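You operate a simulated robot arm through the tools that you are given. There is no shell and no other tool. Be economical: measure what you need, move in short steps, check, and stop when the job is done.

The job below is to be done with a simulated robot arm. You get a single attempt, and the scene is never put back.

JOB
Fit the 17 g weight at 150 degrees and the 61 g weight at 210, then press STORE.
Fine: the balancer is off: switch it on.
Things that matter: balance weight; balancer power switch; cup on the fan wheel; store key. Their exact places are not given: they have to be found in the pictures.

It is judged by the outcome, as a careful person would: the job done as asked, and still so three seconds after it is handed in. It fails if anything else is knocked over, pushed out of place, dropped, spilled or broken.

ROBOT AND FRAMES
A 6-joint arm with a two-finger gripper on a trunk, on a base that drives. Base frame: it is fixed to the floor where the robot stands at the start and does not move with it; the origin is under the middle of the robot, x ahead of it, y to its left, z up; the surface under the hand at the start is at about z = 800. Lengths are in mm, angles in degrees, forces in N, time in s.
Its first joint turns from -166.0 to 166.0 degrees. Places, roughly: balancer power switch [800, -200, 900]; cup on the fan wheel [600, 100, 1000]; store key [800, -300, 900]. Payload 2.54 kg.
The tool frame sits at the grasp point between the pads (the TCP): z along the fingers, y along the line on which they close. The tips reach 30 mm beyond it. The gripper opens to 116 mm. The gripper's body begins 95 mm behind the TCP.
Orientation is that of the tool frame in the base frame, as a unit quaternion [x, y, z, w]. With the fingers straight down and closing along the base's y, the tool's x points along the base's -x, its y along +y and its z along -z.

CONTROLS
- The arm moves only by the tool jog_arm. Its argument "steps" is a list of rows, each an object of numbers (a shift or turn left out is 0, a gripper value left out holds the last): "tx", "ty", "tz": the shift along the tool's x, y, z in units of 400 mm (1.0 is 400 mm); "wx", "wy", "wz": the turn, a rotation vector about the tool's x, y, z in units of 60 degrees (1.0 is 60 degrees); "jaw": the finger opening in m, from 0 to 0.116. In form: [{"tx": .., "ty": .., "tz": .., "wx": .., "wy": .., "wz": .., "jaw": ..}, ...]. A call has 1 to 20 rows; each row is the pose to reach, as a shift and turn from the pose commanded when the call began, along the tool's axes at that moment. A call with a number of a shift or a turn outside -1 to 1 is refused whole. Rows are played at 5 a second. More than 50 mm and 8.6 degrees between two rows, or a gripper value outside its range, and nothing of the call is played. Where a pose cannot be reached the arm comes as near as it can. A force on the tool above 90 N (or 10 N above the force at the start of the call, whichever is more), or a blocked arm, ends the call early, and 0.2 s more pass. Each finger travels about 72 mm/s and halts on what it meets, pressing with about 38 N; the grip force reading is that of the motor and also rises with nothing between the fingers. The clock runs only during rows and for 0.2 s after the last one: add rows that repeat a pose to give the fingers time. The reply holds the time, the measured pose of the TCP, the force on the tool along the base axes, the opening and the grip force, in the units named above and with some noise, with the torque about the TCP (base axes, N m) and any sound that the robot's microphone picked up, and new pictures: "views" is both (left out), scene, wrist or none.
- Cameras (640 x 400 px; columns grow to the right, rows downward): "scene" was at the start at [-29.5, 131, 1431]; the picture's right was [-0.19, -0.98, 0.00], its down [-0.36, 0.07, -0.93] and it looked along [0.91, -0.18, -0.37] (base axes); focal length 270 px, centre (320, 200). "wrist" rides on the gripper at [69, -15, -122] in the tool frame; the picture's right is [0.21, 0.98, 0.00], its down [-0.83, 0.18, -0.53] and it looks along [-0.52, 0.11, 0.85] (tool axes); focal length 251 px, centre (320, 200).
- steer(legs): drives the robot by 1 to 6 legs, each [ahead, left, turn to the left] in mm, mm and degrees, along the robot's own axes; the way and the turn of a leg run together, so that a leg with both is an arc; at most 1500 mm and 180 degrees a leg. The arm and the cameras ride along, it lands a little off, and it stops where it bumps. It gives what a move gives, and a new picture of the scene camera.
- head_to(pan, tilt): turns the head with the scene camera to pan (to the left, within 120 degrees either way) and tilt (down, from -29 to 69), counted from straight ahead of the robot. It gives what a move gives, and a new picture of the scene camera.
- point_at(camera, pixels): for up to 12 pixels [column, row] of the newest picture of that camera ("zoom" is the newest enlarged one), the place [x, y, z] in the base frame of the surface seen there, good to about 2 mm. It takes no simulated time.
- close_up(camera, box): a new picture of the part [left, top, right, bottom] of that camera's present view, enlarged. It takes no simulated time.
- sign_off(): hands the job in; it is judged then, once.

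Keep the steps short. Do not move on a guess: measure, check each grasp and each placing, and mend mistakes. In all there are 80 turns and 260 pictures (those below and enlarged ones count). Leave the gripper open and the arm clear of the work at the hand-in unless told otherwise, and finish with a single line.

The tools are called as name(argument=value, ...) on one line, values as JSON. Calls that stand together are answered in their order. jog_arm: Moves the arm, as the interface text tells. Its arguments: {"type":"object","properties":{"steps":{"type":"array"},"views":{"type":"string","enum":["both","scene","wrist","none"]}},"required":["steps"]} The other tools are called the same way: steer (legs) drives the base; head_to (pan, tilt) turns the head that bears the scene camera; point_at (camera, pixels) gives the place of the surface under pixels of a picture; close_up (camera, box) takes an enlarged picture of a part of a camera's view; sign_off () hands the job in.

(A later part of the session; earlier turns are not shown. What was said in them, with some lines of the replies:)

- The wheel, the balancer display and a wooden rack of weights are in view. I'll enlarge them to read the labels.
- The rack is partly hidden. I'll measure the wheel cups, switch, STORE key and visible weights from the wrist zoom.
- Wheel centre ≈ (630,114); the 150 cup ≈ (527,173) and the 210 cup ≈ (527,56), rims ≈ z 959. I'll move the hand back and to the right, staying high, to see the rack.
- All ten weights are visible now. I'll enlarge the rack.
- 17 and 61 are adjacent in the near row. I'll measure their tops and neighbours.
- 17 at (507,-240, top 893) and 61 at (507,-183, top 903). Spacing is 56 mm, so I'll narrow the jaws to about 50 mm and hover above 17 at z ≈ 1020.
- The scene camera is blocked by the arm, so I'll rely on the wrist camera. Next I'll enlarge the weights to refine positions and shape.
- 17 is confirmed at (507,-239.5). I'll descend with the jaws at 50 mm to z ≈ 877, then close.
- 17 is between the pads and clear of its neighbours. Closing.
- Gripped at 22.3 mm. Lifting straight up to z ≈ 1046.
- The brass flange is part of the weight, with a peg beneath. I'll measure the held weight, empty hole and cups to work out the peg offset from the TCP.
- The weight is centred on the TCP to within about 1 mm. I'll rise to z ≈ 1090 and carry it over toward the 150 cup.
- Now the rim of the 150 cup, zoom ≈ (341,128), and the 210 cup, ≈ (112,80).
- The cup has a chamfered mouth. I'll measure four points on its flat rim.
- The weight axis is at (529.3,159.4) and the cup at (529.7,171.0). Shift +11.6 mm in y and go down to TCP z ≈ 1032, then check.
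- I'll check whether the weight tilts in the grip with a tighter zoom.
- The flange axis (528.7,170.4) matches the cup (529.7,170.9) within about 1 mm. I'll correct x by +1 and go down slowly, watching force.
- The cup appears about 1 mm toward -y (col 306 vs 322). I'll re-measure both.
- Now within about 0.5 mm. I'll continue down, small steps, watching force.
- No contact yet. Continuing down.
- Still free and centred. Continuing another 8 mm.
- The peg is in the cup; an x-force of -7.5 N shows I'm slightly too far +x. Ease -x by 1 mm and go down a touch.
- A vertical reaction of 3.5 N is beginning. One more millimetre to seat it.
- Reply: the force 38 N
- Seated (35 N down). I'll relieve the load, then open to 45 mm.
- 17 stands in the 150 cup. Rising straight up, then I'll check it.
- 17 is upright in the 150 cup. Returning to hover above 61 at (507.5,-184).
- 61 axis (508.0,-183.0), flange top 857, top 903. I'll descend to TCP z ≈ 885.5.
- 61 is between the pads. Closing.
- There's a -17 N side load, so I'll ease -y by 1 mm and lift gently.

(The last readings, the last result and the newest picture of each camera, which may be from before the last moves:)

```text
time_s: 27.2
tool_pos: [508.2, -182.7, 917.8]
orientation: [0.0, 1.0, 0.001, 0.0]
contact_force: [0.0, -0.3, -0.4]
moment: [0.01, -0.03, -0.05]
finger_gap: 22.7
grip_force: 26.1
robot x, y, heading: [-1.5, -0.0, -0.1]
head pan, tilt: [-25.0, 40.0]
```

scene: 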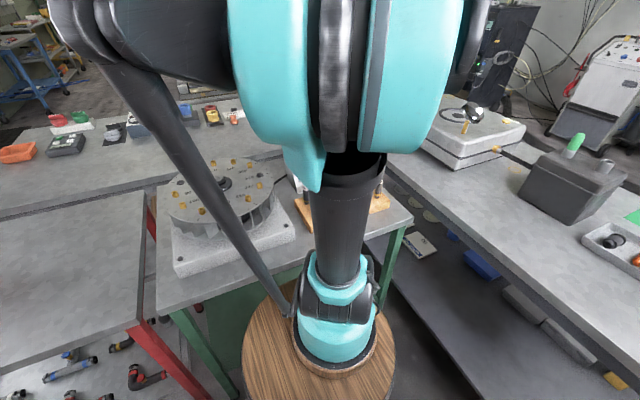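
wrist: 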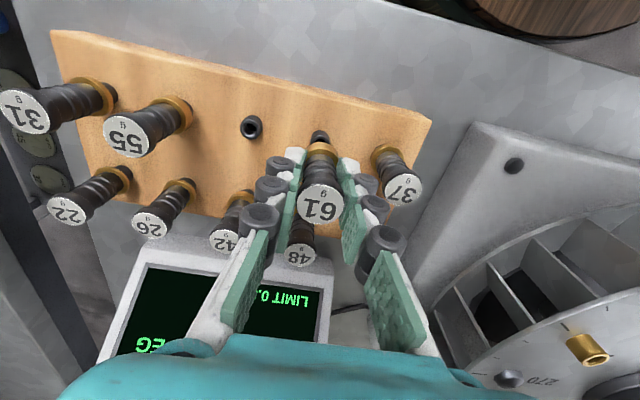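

61 is free and held. Lift to z ≈ 1095 and carry toward the 210 cup, stopping short at y ≈ 45 to measure.

jog_arm(steps=[{"tz": -0.1}, {"tz": -0.2}, {"tz": -0.3}, {"tz": -0.4}, {"tz": -0.4425}, {"tz": -0.4425, "ty": 0.1, "tx": -0.01}, {"tz": -0.4425, "ty": 0.2, "tx": -0.02}, {"tz": -0.4425, "ty": 0.3, "tx": -0.03}, {"tz": -0.4425, "ty": 0.4, "tx": -0.04}, {"tz": -0.4425, "ty": 0.5, "tx": -0.05}, {"tz": -0.4425, "ty": 0.569, "tx": -0.05}, {"tz": -0.4425, "ty": 0.569, "tx": -0.05}], views="wrist")

close_up(camera="wrist", box=[300, 100, 360, 140])

```text
time_s: 29.8
tool_pos: [528.0, 46.2, 1095.0]
orientation: [0.0, 1.0, 0.0, -0.001]
contact_force: [0.7, -0.8, -0.5]
moment: [0.0, 0.01, 0.0]
finger_gap: 23.0
grip_force: 25.9
robot x, y, heading: [-1.9, 2.7, 0.2]
head pan, tilt: [-25.0, 40.0]
```

wrist: 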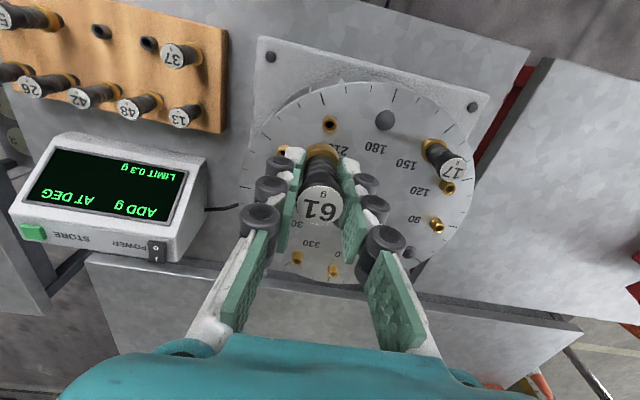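

```text
10.00 times, centred on (330, 120) of wrist
```

zoom: 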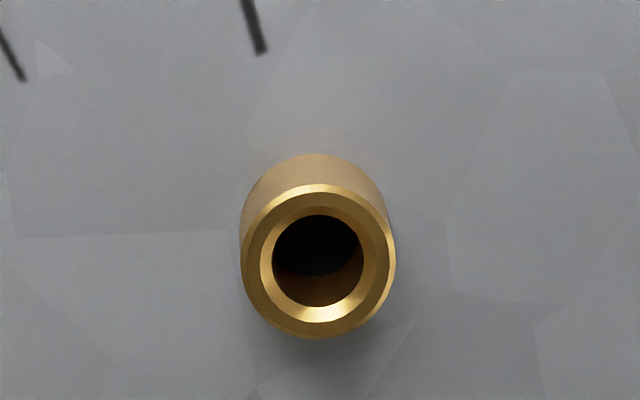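

point_at(camera="zoom", pixels=[[249, 261], [387, 261], [318, 194], [318, 328], [270, 213], [366, 213], [270, 309], [366, 309]])

close_up(camera="wrist", box=[296, 140, 350, 230])

```text
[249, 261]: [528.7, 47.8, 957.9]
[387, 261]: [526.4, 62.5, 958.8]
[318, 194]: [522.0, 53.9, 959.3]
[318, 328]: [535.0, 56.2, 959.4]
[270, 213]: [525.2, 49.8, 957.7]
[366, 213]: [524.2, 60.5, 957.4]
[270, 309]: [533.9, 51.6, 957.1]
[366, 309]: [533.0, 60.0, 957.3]
```

```text
4.44 times, centred on (323, 185) of wrist
```

zoom: 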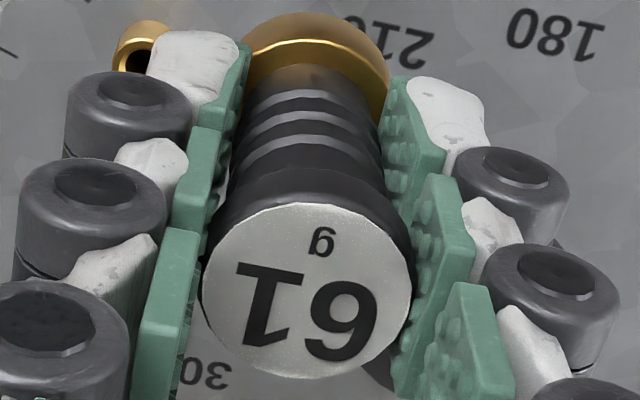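

Cup 210 is at (528.5,55.3). Now the held weight's top and flange.

point_at(camera="zoom", pixels=[[208, 290], [405, 290], [307, 208], [307, 372], [240, 230], [375, 230], [240, 350], [375, 350], [315, 46], [260, 60], [376, 72]])

```text
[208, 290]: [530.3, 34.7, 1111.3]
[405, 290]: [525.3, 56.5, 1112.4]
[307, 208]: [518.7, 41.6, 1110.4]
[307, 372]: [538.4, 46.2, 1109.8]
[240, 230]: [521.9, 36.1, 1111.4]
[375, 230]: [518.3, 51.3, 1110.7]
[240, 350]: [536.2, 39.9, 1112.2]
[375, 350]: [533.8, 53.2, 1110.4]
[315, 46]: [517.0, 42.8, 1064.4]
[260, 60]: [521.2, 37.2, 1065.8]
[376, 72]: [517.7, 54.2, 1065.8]
```

Weight axis ≈ (527.9,45.1). Shift +10.2 mm in y and descend to z ≈ 1020.

jog_arm(steps=[{"ty": 0.0255}, {"ty": 0.0255, "tz": 0.08}, {"ty": 0.0255, "tz": 0.15}, {"ty": 0.0255, "tz": 0.1875}, {"ty": 0.0255, "tz": 0.1875}], views="wrist")

close_up(camera="wrist", box=[295, 125, 345, 165])

```text
time_s: 31.0
tool_pos: [529.0, 54.4, 1018.8]
orientation: [0.0, 1.0, 0.001, 0.0]
contact_force: [-0.1, 0.3, -0.5]
moment: [-0.04, 0.0, 0.01]
finger_gap: 22.6
grip_force: 26.1
robot x, y, heading: [-2.1, -2.1, -0.2]
head pan, tilt: [-25.0, 40.0]
```

wrist: 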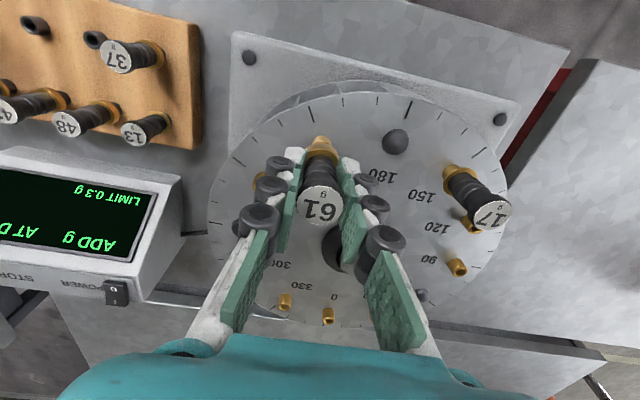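

```text
10.00 times, centred on (320, 145) of wrist
```

zoom: 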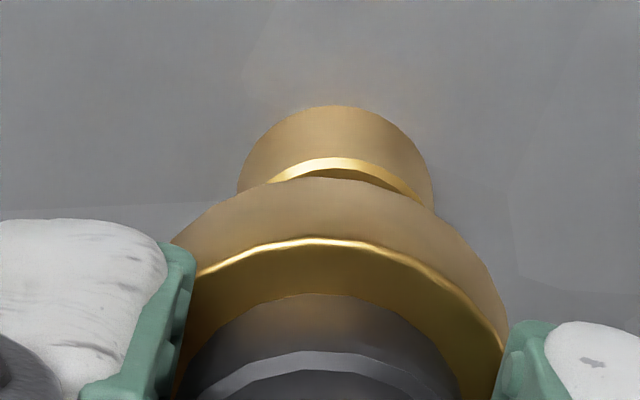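

61 has a thicker flange; expected seat is TCP ≈ 1000. I'll check alignment.

point_at(camera="zoom", pixels=[[215, 265], [265, 248], [320, 241], [380, 250], [440, 280], [490, 328], [285, 180], [335, 161], [390, 180], [335, 113]])

```text
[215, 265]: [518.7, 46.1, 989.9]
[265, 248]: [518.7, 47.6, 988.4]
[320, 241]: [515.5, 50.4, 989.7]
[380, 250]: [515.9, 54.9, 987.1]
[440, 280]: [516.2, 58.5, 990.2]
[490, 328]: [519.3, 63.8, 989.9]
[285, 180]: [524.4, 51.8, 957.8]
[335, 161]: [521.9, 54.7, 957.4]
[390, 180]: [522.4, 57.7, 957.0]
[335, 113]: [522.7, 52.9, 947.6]
```

Flange axis (528.5,55.0) vs cup (529,55.2), so it's aligned. Going down slowly to ≈ 1004.

jog_arm(steps=[{"ty": 0.001, "tz": 0.009}, {"ty": 0.001, "tz": 0.018}, {"ty": 0.001, "tz": 0.027}, {"ty": 0.001, "tz": 0.036}, {"ty": 0.001, "tz": 0.036}], views="wrist")

close_up(camera="wrist", box=[295, 125, 345, 165])

```text
time_s: 32.2
tool_pos: [528.9, 54.7, 1005.3]
orientation: [0.0, 1.0, -0.001, 0.001]
contact_force: [-0.4, -0.2, -1.0]
moment: [0.01, 0.02, -0.04]
finger_gap: 22.7
grip_force: 25.7
robot x, y, heading: [-0.2, -4.6, 0.1]
head pan, tilt: [-25.0, 40.0]
```

wrist: 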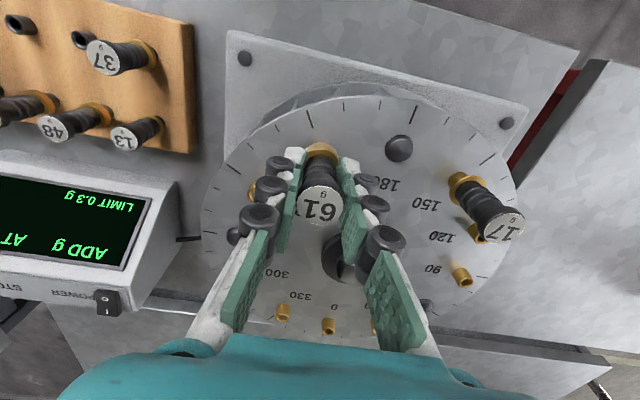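

```text
10.00 times, centred on (320, 145) of wrist
```

zoom: 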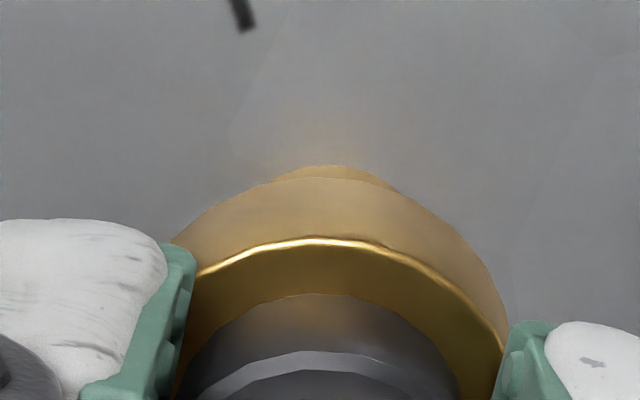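

Peg is entering with no force. Another 3.5 mm.

jog_arm(steps=[{"tz": 0.004}, {"tz": 0.009}, {"tz": 0.009}], views="none")

```text
time_s: 33.0
tool_pos: [527.9, 54.8, 1001.6]
orientation: [0.0, 1.0, 0.0, -0.001]
contact_force: [0.2, -0.3, 0.1]
moment: [0.0, 0.0, 0.01]
finger_gap: 22.6
grip_force: 26.3
robot x, y, heading: [2.6, -0.9, -0.1]
head pan, tilt: [-25.0, 40.0]
```

jog_arm(steps=[{"tz": 0.003}, {"tz": 0.006}, {"tz": 0.006}], views="none")

```text
time_s: 33.8
tool_pos: [528.0, 54.9, 999.8]
orientation: [0.0, 1.0, -0.001, 0.001]
contact_force: [-3.5, -0.1, 22.6]
moment: [-0.02, 0.09, 0.0]
finger_gap: 22.8
grip_force: 26.0
robot x, y, heading: [-1.7, -0.8, -0.2]
head pan, tilt: [-25.0, 40.0]
```

Seated at z ≈ 1000 with 23 N, as predicted. Relieve, open, rise.

jog_arm(steps=[{"tz": -0.0015, "jaw": 0.01}, {"tz": -0.0015, "jaw": 0.045}, {"tz": -0.0015}, {"tz": -0.0015}, {"tz": -0.1}, {"tz": -0.2}, {"tz": -0.3}, {"tz": -0.3}], views="wrist")

close_up(camera="wrist", box=[260, 60, 480, 220])

```text
time_s: 35.6
tool_pos: [526.1, 53.6, 1121.0]
orientation: [0.001, 1.0, 0.0, 0.0]
contact_force: [-0.9, 0.2, 0.5]
moment: [0.0, 0.02, -0.03]
finger_gap: 45.0
grip_force: 0.0
robot x, y, heading: [-0.9, -1.9, -0.4]
head pan, tilt: [-25.0, 40.0]
```

wrist: 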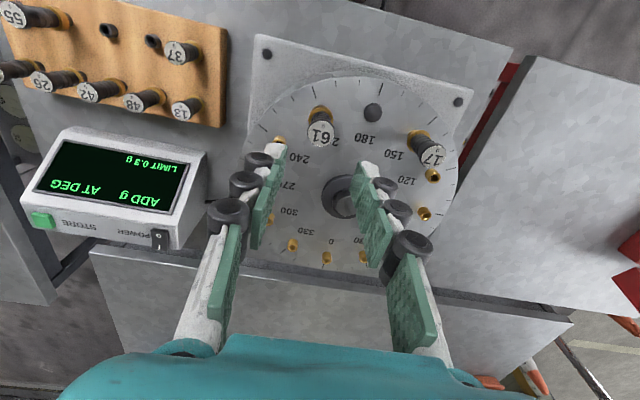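

```text
2.50 times, centred on (370, 140) of wrist
```

zoom: 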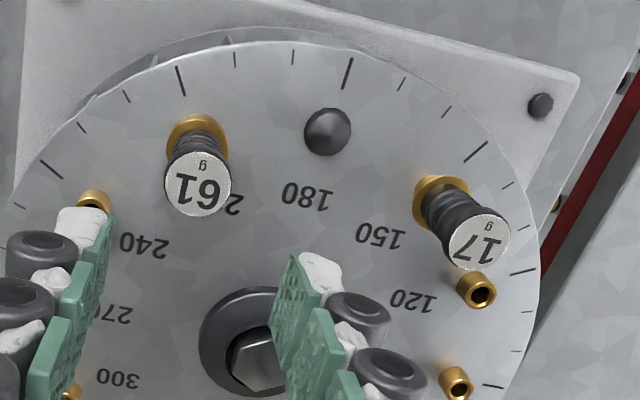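

Both weights are in. Now the power rocker at wrist (160,240) and STORE at (42,219).

close_up(camera="wrist", box=[140, 220, 190, 252])

point_at(camera="wrist", pixels=[[160, 233], [160, 240], [159, 246], [155, 238], [42, 219], [33, 219], [51, 219], [42, 213], [42, 226], [110, 225], [120, 238], [75, 220]])

```text
12.50 times, centred on (165, 236) of wrist
```

zoom: 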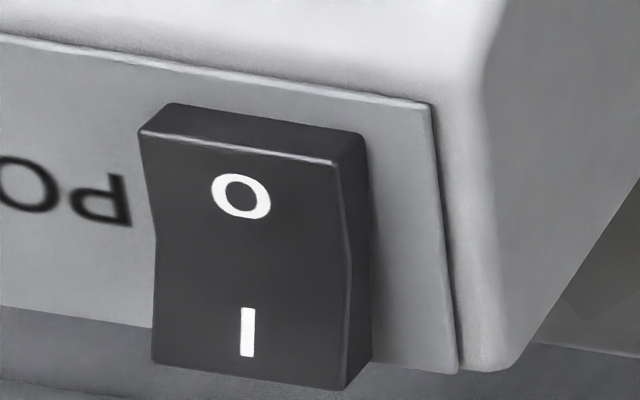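

```text
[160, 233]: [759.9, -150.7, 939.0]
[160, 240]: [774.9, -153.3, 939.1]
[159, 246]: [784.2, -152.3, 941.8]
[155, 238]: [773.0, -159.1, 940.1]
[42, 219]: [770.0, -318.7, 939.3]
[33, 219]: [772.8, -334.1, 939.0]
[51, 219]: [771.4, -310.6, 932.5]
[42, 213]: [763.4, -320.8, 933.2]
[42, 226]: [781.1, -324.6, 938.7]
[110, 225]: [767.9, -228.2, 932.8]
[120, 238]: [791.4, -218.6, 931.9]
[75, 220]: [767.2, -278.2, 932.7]
```

The rocker has O on the near side and I on the far side. I'll measure its profile.

point_at(camera="zoom", pixels=[[240, 160], [242, 196], [245, 250], [246, 300], [246, 332], [246, 368], [165, 350], [335, 375], [150, 200], [340, 220]])

```text
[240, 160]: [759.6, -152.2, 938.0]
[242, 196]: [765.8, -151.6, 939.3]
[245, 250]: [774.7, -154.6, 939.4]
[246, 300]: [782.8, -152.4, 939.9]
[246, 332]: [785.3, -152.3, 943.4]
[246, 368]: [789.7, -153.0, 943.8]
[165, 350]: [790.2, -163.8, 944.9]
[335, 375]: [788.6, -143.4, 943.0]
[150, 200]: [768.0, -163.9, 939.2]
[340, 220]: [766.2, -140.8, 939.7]
```

Press on the I side at about (789,-152.5). Close the fingers, travel high, then hover with tips at about z 970.

jog_arm(steps=[{"tx": -0.073, "ty": -0.057, "jaw": 0.0}, {"tx": -0.146, "ty": -0.115}, {"tx": -0.219, "ty": -0.172}, {"tx": -0.292, "ty": -0.229}, {"tx": -0.366, "ty": -0.287}, {"tx": -0.439, "ty": -0.344}, {"tx": -0.512, "ty": -0.401}, {"tx": -0.585, "ty": -0.459}, {"tx": -0.656, "ty": -0.516}, {"tx": -0.656, "ty": -0.516, "tz": 0.1}, {"tx": -0.656, "ty": -0.516, "tz": 0.2}, {"tx": -0.656, "ty": -0.516, "tz": 0.3}, {"tx": -0.656, "ty": -0.516, "tz": 0.3}], views="both")

```text
time_s: 38.4
tool_pos: [789.1, -153.6, 997.1]
orientation: [0.0, 1.0, 0.0, 0.0]
contact_force: [0.6, -0.6, 0.0]
moment: [0.01, 0.01, 0.01]
finger_gap: 0.0
grip_force: 28.1
robot x, y, heading: [-1.9, 0.8, 0.1]
head pan, tilt: [-25.0, 40.0]
```

scene: 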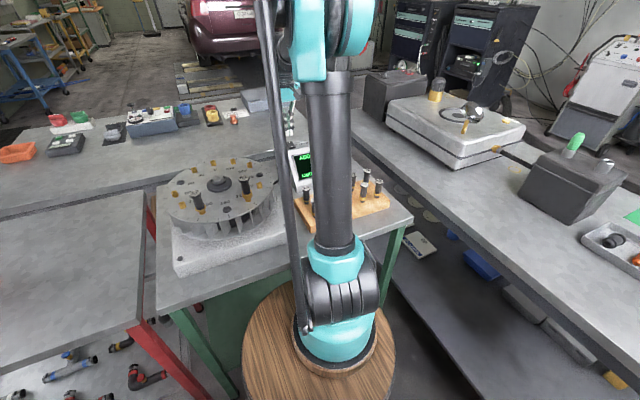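
wrist: 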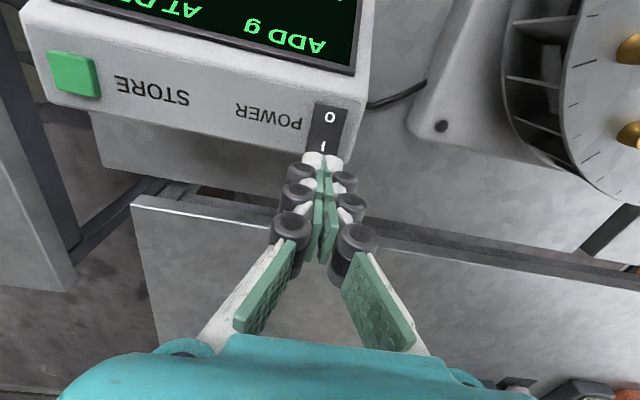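

Over the I side. I'll lower to just above contact, then press in small steps.

jog_arm(steps=[{"tz": 0.03}, {"tz": 0.05}, {"tz": 0.06}, {"tz": 0.065}, {"tz": 0.065}], views="wrist")

```text
time_s: 39.6
tool_pos: [790.9, -152.6, 972.5]
orientation: [0.0, 1.0, 0.0, 0.0]
contact_force: [-0.4, -0.2, -0.2]
moment: [0.02, -0.04, -0.05]
finger_gap: 0.0
grip_force: 28.4
robot x, y, heading: [-2.5, -1.4, -0.0]
head pan, tilt: [-25.0, 40.0]
```

wrist: 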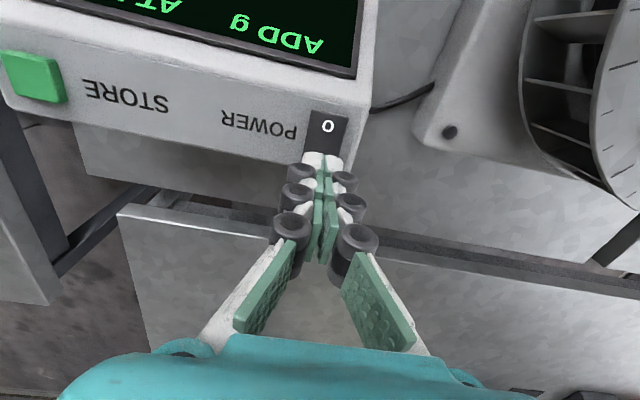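

jog_arm(steps=[{"tz": 0.004}, {"tz": 0.007}, {"tz": 0.007}], views="wrist")

```text
time_s: 40.4
tool_pos: [791.2, -151.7, 970.4]
orientation: [0.0, 1.0, 0.0, 0.0]
contact_force: [1.0, 1.3, 1.0]
moment: [0.01, -0.02, 0.0]
finger_gap: 5.9
grip_force: 28.9
robot x, y, heading: [-2.1, 2.1, 0.2]
head pan, tilt: [-25.0, 40.0]
```

wrist: 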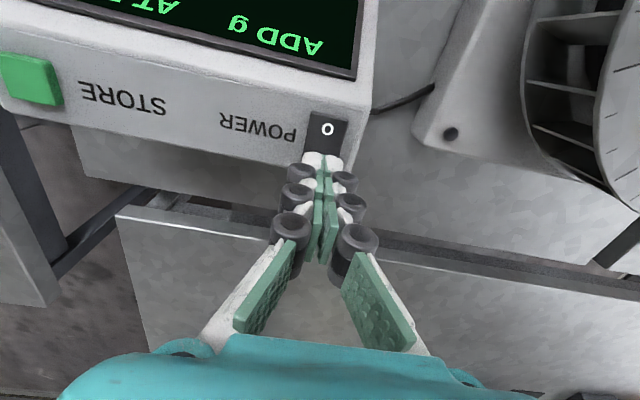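

Barely touching. A little further.

jog_arm(steps=[{"tz": 0.004}, {"tz": 0.008}, {"tz": 0.008}], views="wrist")

```text
time_s: 41.2
tool_pos: [790.6, -150.9, 967.9]
orientation: [0.0, 1.0, 0.001, 0.0]
contact_force: [-0.7, -0.3, 3.7]
moment: [0.01, 0.04, -0.01]
finger_gap: 6.0
grip_force: 29.0
robot x, y, heading: [-2.6, 2.1, 0.0]
head pan, tilt: [-25.0, 40.0]
```

wrist: 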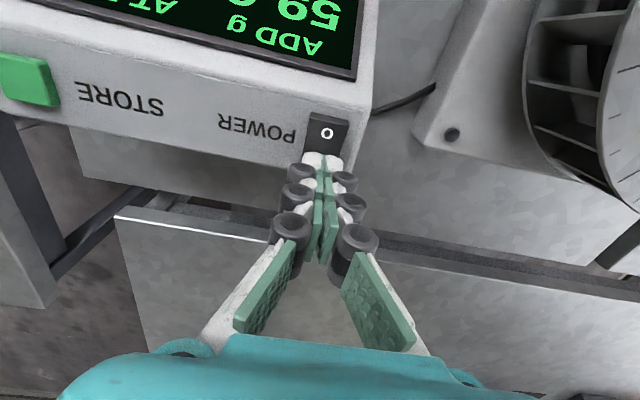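

The display lit with figures, so it's on. Rising to read it.

jog_arm(steps=[{"tz": -0.05}, {"tz": -0.1}, {"tz": -0.15}, {"tz": -0.2}, {"tz": -0.2}], views="wrist")

close_up(camera="wrist", box=[40, 0, 400, 190])

```text
time_s: 42.4
tool_pos: [789.5, -152.9, 1046.5]
orientation: [0.001, 1.0, 0.0, 0.0]
contact_force: [0.6, -0.2, -0.5]
moment: [-0.01, 0.02, 0.07]
finger_gap: 0.0
grip_force: 28.8
robot x, y, heading: [5.2, 1.6, 0.1]
head pan, tilt: [-25.0, 40.0]
```

wrist: 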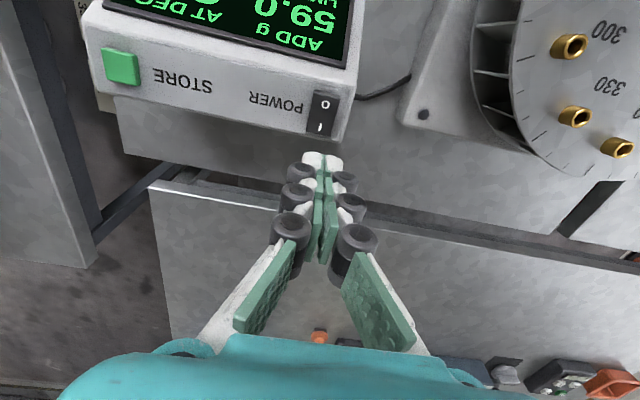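

```text
1.78 times, centred on (220, 95) of wrist
```

zoom: 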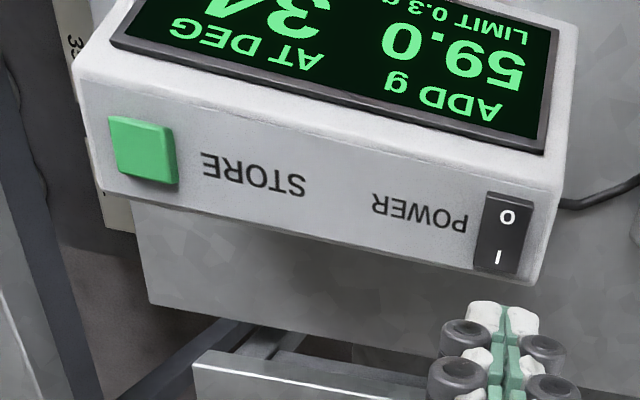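

It reads 59.0 g at 34?°. I'll back up a little to read the whole display.

jog_arm(steps=[{"tx": 0.1, "tz": -0.05}, {"tx": 0.2, "tz": -0.1}, {"tx": 0.3, "tz": -0.15}, {"tx": 0.3, "tz": -0.15}], views="wrist")

close_up(camera="wrist", box=[130, 50, 360, 200])

```text
time_s: 43.4
tool_pos: [671.7, -153.8, 1105.7]
orientation: [0.0, 1.0, -0.001, 0.0]
contact_force: [-0.5, 0.0, -0.3]
moment: [-0.02, 0.01, -0.01]
finger_gap: 0.0
grip_force: 28.3
robot x, y, heading: [3.2, -2.1, 0.0]
head pan, tilt: [-25.0, 40.0]
```

wrist: 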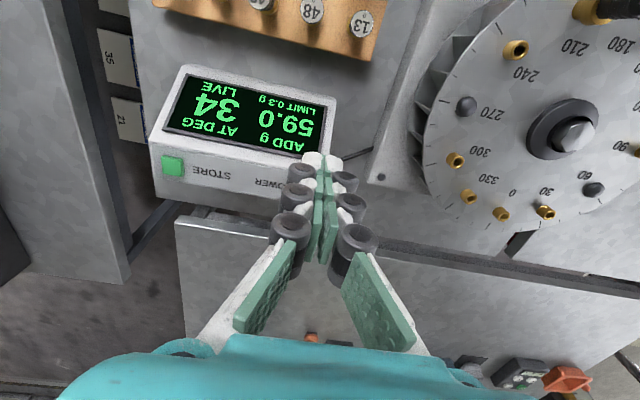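

```text
2.67 times, centred on (245, 125) of wrist
```

zoom: 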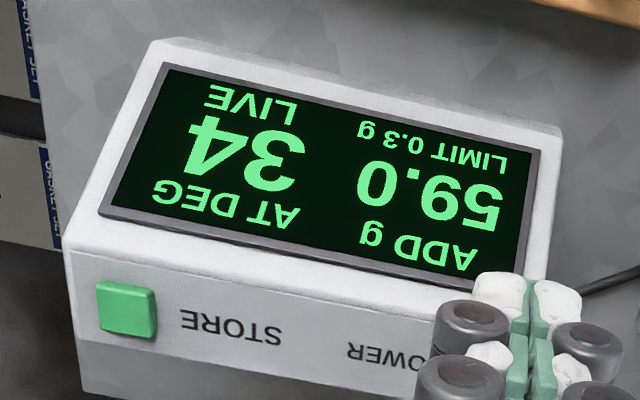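

The display reads "ADD 59.0 g AT 34 DEG, LIVE". Both weights are where they were asked for, so next I press STORE. First I'll measure the key.

point_at(camera="zoom", pixels=[[127, 308], [102, 300], [150, 312], [127, 290], [127, 325], [200, 325], [110, 350]])

```text
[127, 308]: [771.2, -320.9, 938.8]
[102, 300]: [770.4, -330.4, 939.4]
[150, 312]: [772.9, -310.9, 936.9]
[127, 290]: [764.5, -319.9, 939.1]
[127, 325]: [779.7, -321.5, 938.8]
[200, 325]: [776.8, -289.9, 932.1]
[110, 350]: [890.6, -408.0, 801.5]
```

STORE key centre (772,-321), top 939. Hover the closed fingers above it.

jog_arm(steps=[{"tx": -0.05, "ty": -0.084}, {"tx": -0.1, "ty": -0.168}, {"tx": -0.15, "ty": -0.252}, {"tx": -0.2, "ty": -0.336}, {"tx": -0.251, "ty": -0.418}, {"tx": -0.251, "ty": -0.418, "tz": 0.1}, {"tx": -0.251, "ty": -0.418, "tz": 0.2}, {"tx": -0.251, "ty": -0.418, "tz": 0.3}, {"tx": -0.251, "ty": -0.418, "tz": 0.3}], views="wrist")

```text
time_s: 45.4
tool_pos: [771.7, -318.4, 985.4]
orientation: [0.0, 1.0, 0.0, 0.0]
contact_force: [0.2, 1.2, 0.2]
moment: [0.04, 0.0, 0.0]
finger_gap: 0.0
grip_force: 28.5
robot x, y, heading: [-0.5, -4.4, -0.1]
head pan, tilt: [-25.0, 40.0]
```

wrist: 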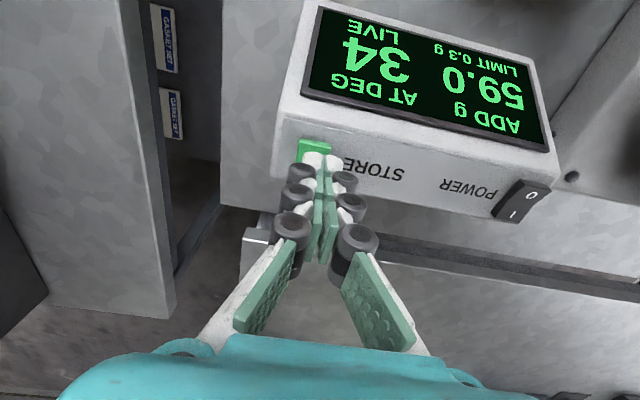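

Nudge -y by 2 mm and lower to just above the key.

jog_arm(steps=[{"ty": -0.006, "tz": 0.015}, {"ty": -0.006, "tz": 0.03}, {"ty": -0.006, "tz": 0.04}, {"ty": -0.006, "tz": 0.04}], views="none")

jog_arm(steps=[{"tz": 0.004}, {"tz": 0.007}, {"tz": 0.007}], views="wrist")

```text
time_s: 46.4
tool_pos: [771.4, -321.3, 971.2]
orientation: [0.0, 1.0, 0.0, 0.0]
contact_force: [0.0, -0.1, -0.6]
moment: [0.01, 0.0, -0.02]
finger_gap: 0.0
grip_force: 28.7
robot x, y, heading: [1.1, -3.6, 0.1]
head pan, tilt: [-25.0, 40.0]
```

```text
time_s: 47.2
tool_pos: [772.1, -321.0, 968.9]
orientation: [-0.001, 1.0, 0.0, -0.001]
contact_force: [0.6, 0.1, 0.0]
moment: [0.01, 0.0, 0.03]
finger_gap: 0.1
grip_force: 27.9
robot x, y, heading: [-2.4, -1.8, 0.3]
head pan, tilt: [-25.0, 40.0]
```

wrist: 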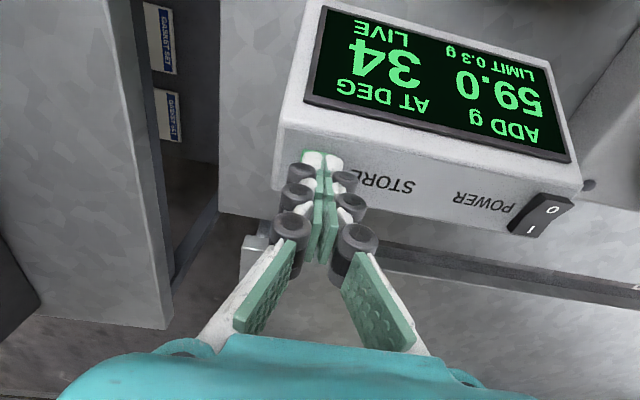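

Just at the key. Press in small steps.

jog_arm(steps=[{"tz": 0.004}, {"tz": 0.008}, {"tz": 0.008}], views="wrist")

```text
time_s: 48.0
tool_pos: [770.5, -322.0, 965.3]
orientation: [0.0, 1.0, 0.0, 0.0]
contact_force: [0.8, 0.6, 1.4]
moment: [0.01, -0.02, 0.0]
finger_gap: 6.2
grip_force: 28.4
robot x, y, heading: [1.8, 1.7, 0.2]
head pan, tilt: [-25.0, 40.0]
```

wrist: 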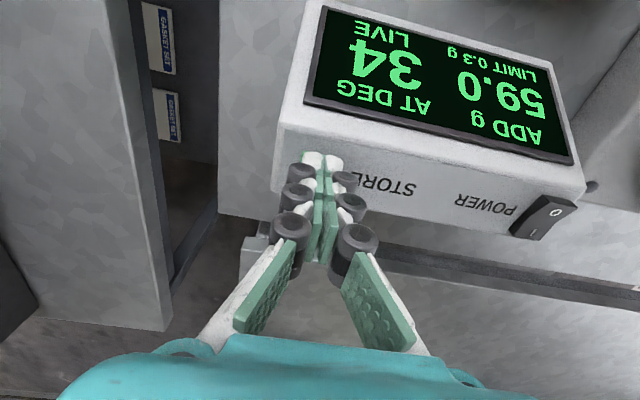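

Light contact (1.4 N), still LIVE. Press on 1.5 mm at a time.

jog_arm(steps=[{"tz": 0.003}, {"tz": 0.005}, {"tz": 0.005}], views="wrist")

```text
time_s: 48.8
tool_pos: [769.9, -322.2, 963.1]
orientation: [-0.001, 1.0, 0.001, 0.0]
contact_force: [-0.3, 1.1, 1.3]
moment: [0.05, 0.02, -0.02]
finger_gap: 6.2
grip_force: 28.7
robot x, y, heading: [-2.5, -0.4, 0.2]
head pan, tilt: [-25.0, 40.0]
heard: click
```

wrist: 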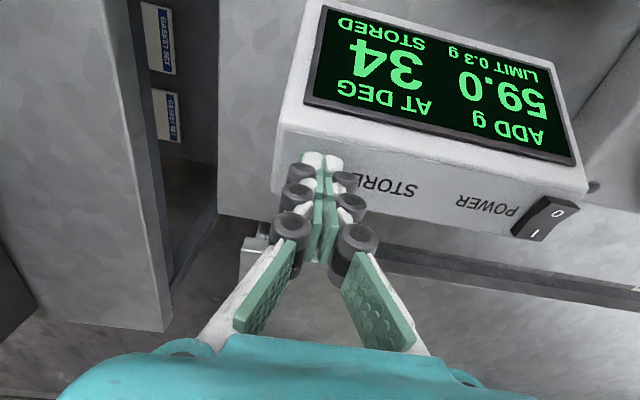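

Click heard and the display shows STORED. I'll raise the hand, open it, and move back to check everything.

jog_arm(steps=[{"tz": -0.06}, {"tz": -0.16}, {"tz": -0.26}, {"tz": -0.36}, {"tz": -0.46}, {"tz": -0.56, "jaw": 0.1}, {"tz": -0.56, "tx": 0.1}, {"tz": -0.56, "tx": 0.2, "ty": 0.05}, {"tz": -0.56, "tx": 0.3, "ty": 0.13}, {"tz": -0.56, "tx": 0.4, "ty": 0.2}, {"tz": -0.56, "tx": 0.45, "ty": 0.3}, {"tz": -0.56, "tx": 0.45, "ty": 0.4}, {"tz": -0.56, "tx": 0.45, "ty": 0.5}, {"tz": -0.56, "tx": 0.45, "ty": 0.6}, {"tz": -0.56, "tx": 0.45, "ty": 0.7}, {"tz": -0.56, "tx": 0.45, "ty": 0.7}], views="both")

close_up(camera="wrist", box=[60, 0, 480, 240])

```text
refused: row 9 steps farther than a row can; nothing moved
```

```text
1.52 times, centred on (270, 120) of wrist
```

zoom: 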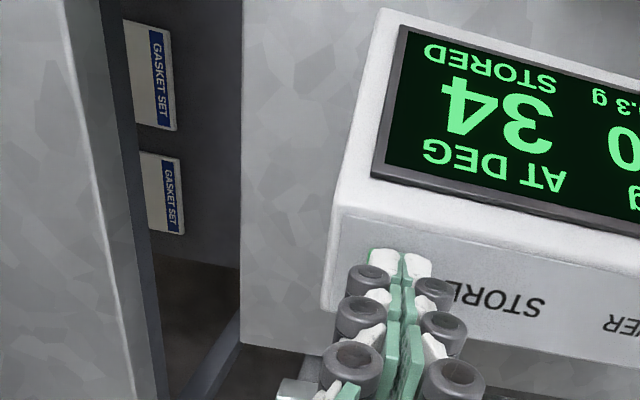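

One row was too long; retrying with shorter rows.

jog_arm(steps=[{"tz": -0.06}, {"tz": -0.16}, {"tz": -0.26}, {"tz": -0.36}, {"tz": -0.46}, {"tz": -0.56, "jaw": 0.1}, {"tz": -0.56, "tx": 0.1}, {"tz": -0.56, "tx": 0.2}, {"tz": -0.56, "tx": 0.3}, {"tz": -0.56, "tx": 0.4}, {"tz": -0.56, "tx": 0.45}, {"tz": -0.56, "tx": 0.45, "ty": 0.1}, {"tz": -0.56, "tx": 0.45, "ty": 0.2}, {"tz": -0.56, "tx": 0.45, "ty": 0.3}, {"tz": -0.56, "tx": 0.45, "ty": 0.4}, {"tz": -0.56, "tx": 0.45, "ty": 0.5}, {"tz": -0.56, "tx": 0.45, "ty": 0.6}, {"tz": -0.56, "tx": 0.45, "ty": 0.7}, {"tz": -0.56, "tx": 0.45, "ty": 0.7}], views="both")

close_up(camera="wrist", box=[60, 0, 480, 240])

```text
time_s: 52.8
tool_pos: [591.9, -40.2, 1187.0]
orientation: [0.001, 1.0, 0.0, 0.0]
contact_force: [0.3, 0.0, 0.0]
moment: [0.02, 0.01, -0.01]
finger_gap: 99.8
grip_force: 0.1
robot x, y, heading: [-1.6, 2.0, 0.1]
head pan, tilt: [-25.0, 40.0]
```

scene: 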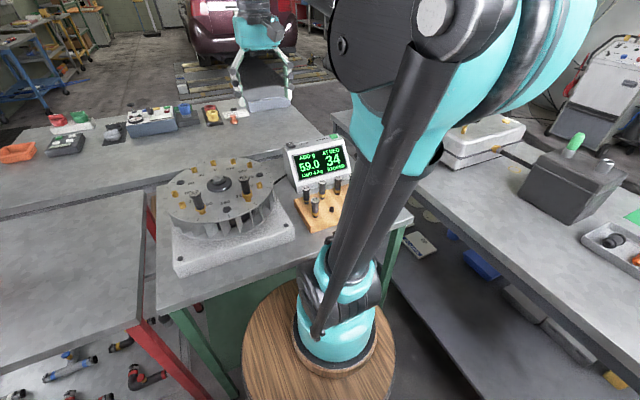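
wrist: 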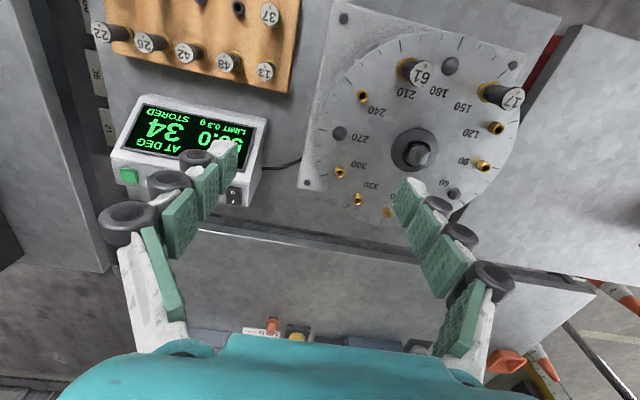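

```text
1.52 times, centred on (270, 120) of wrist
```

zoom: 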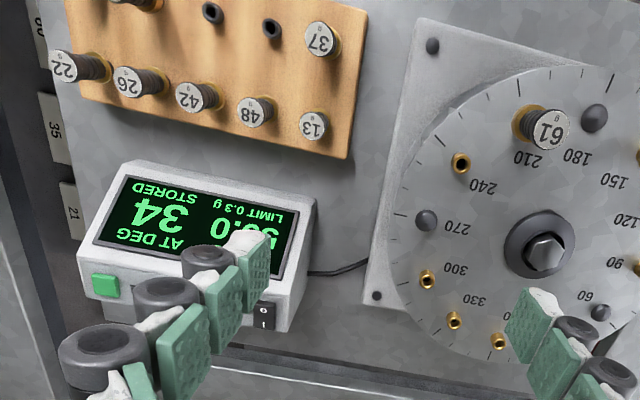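

The weights are seated at 150 and 210, the balancer is on and shows STORED, nothing else has moved, and the hand is open and clear. Handing in.

sign_off()

```text
The job is handed in.
```

Done: the 17 g weight is at 150° and the 61 g at 210°, the balancer is on and shows STORED, but the stored reading is "ADD 59.0 g AT 34 DEG" (limit 0.3 g), so the wheel isn't balanced with these weights.
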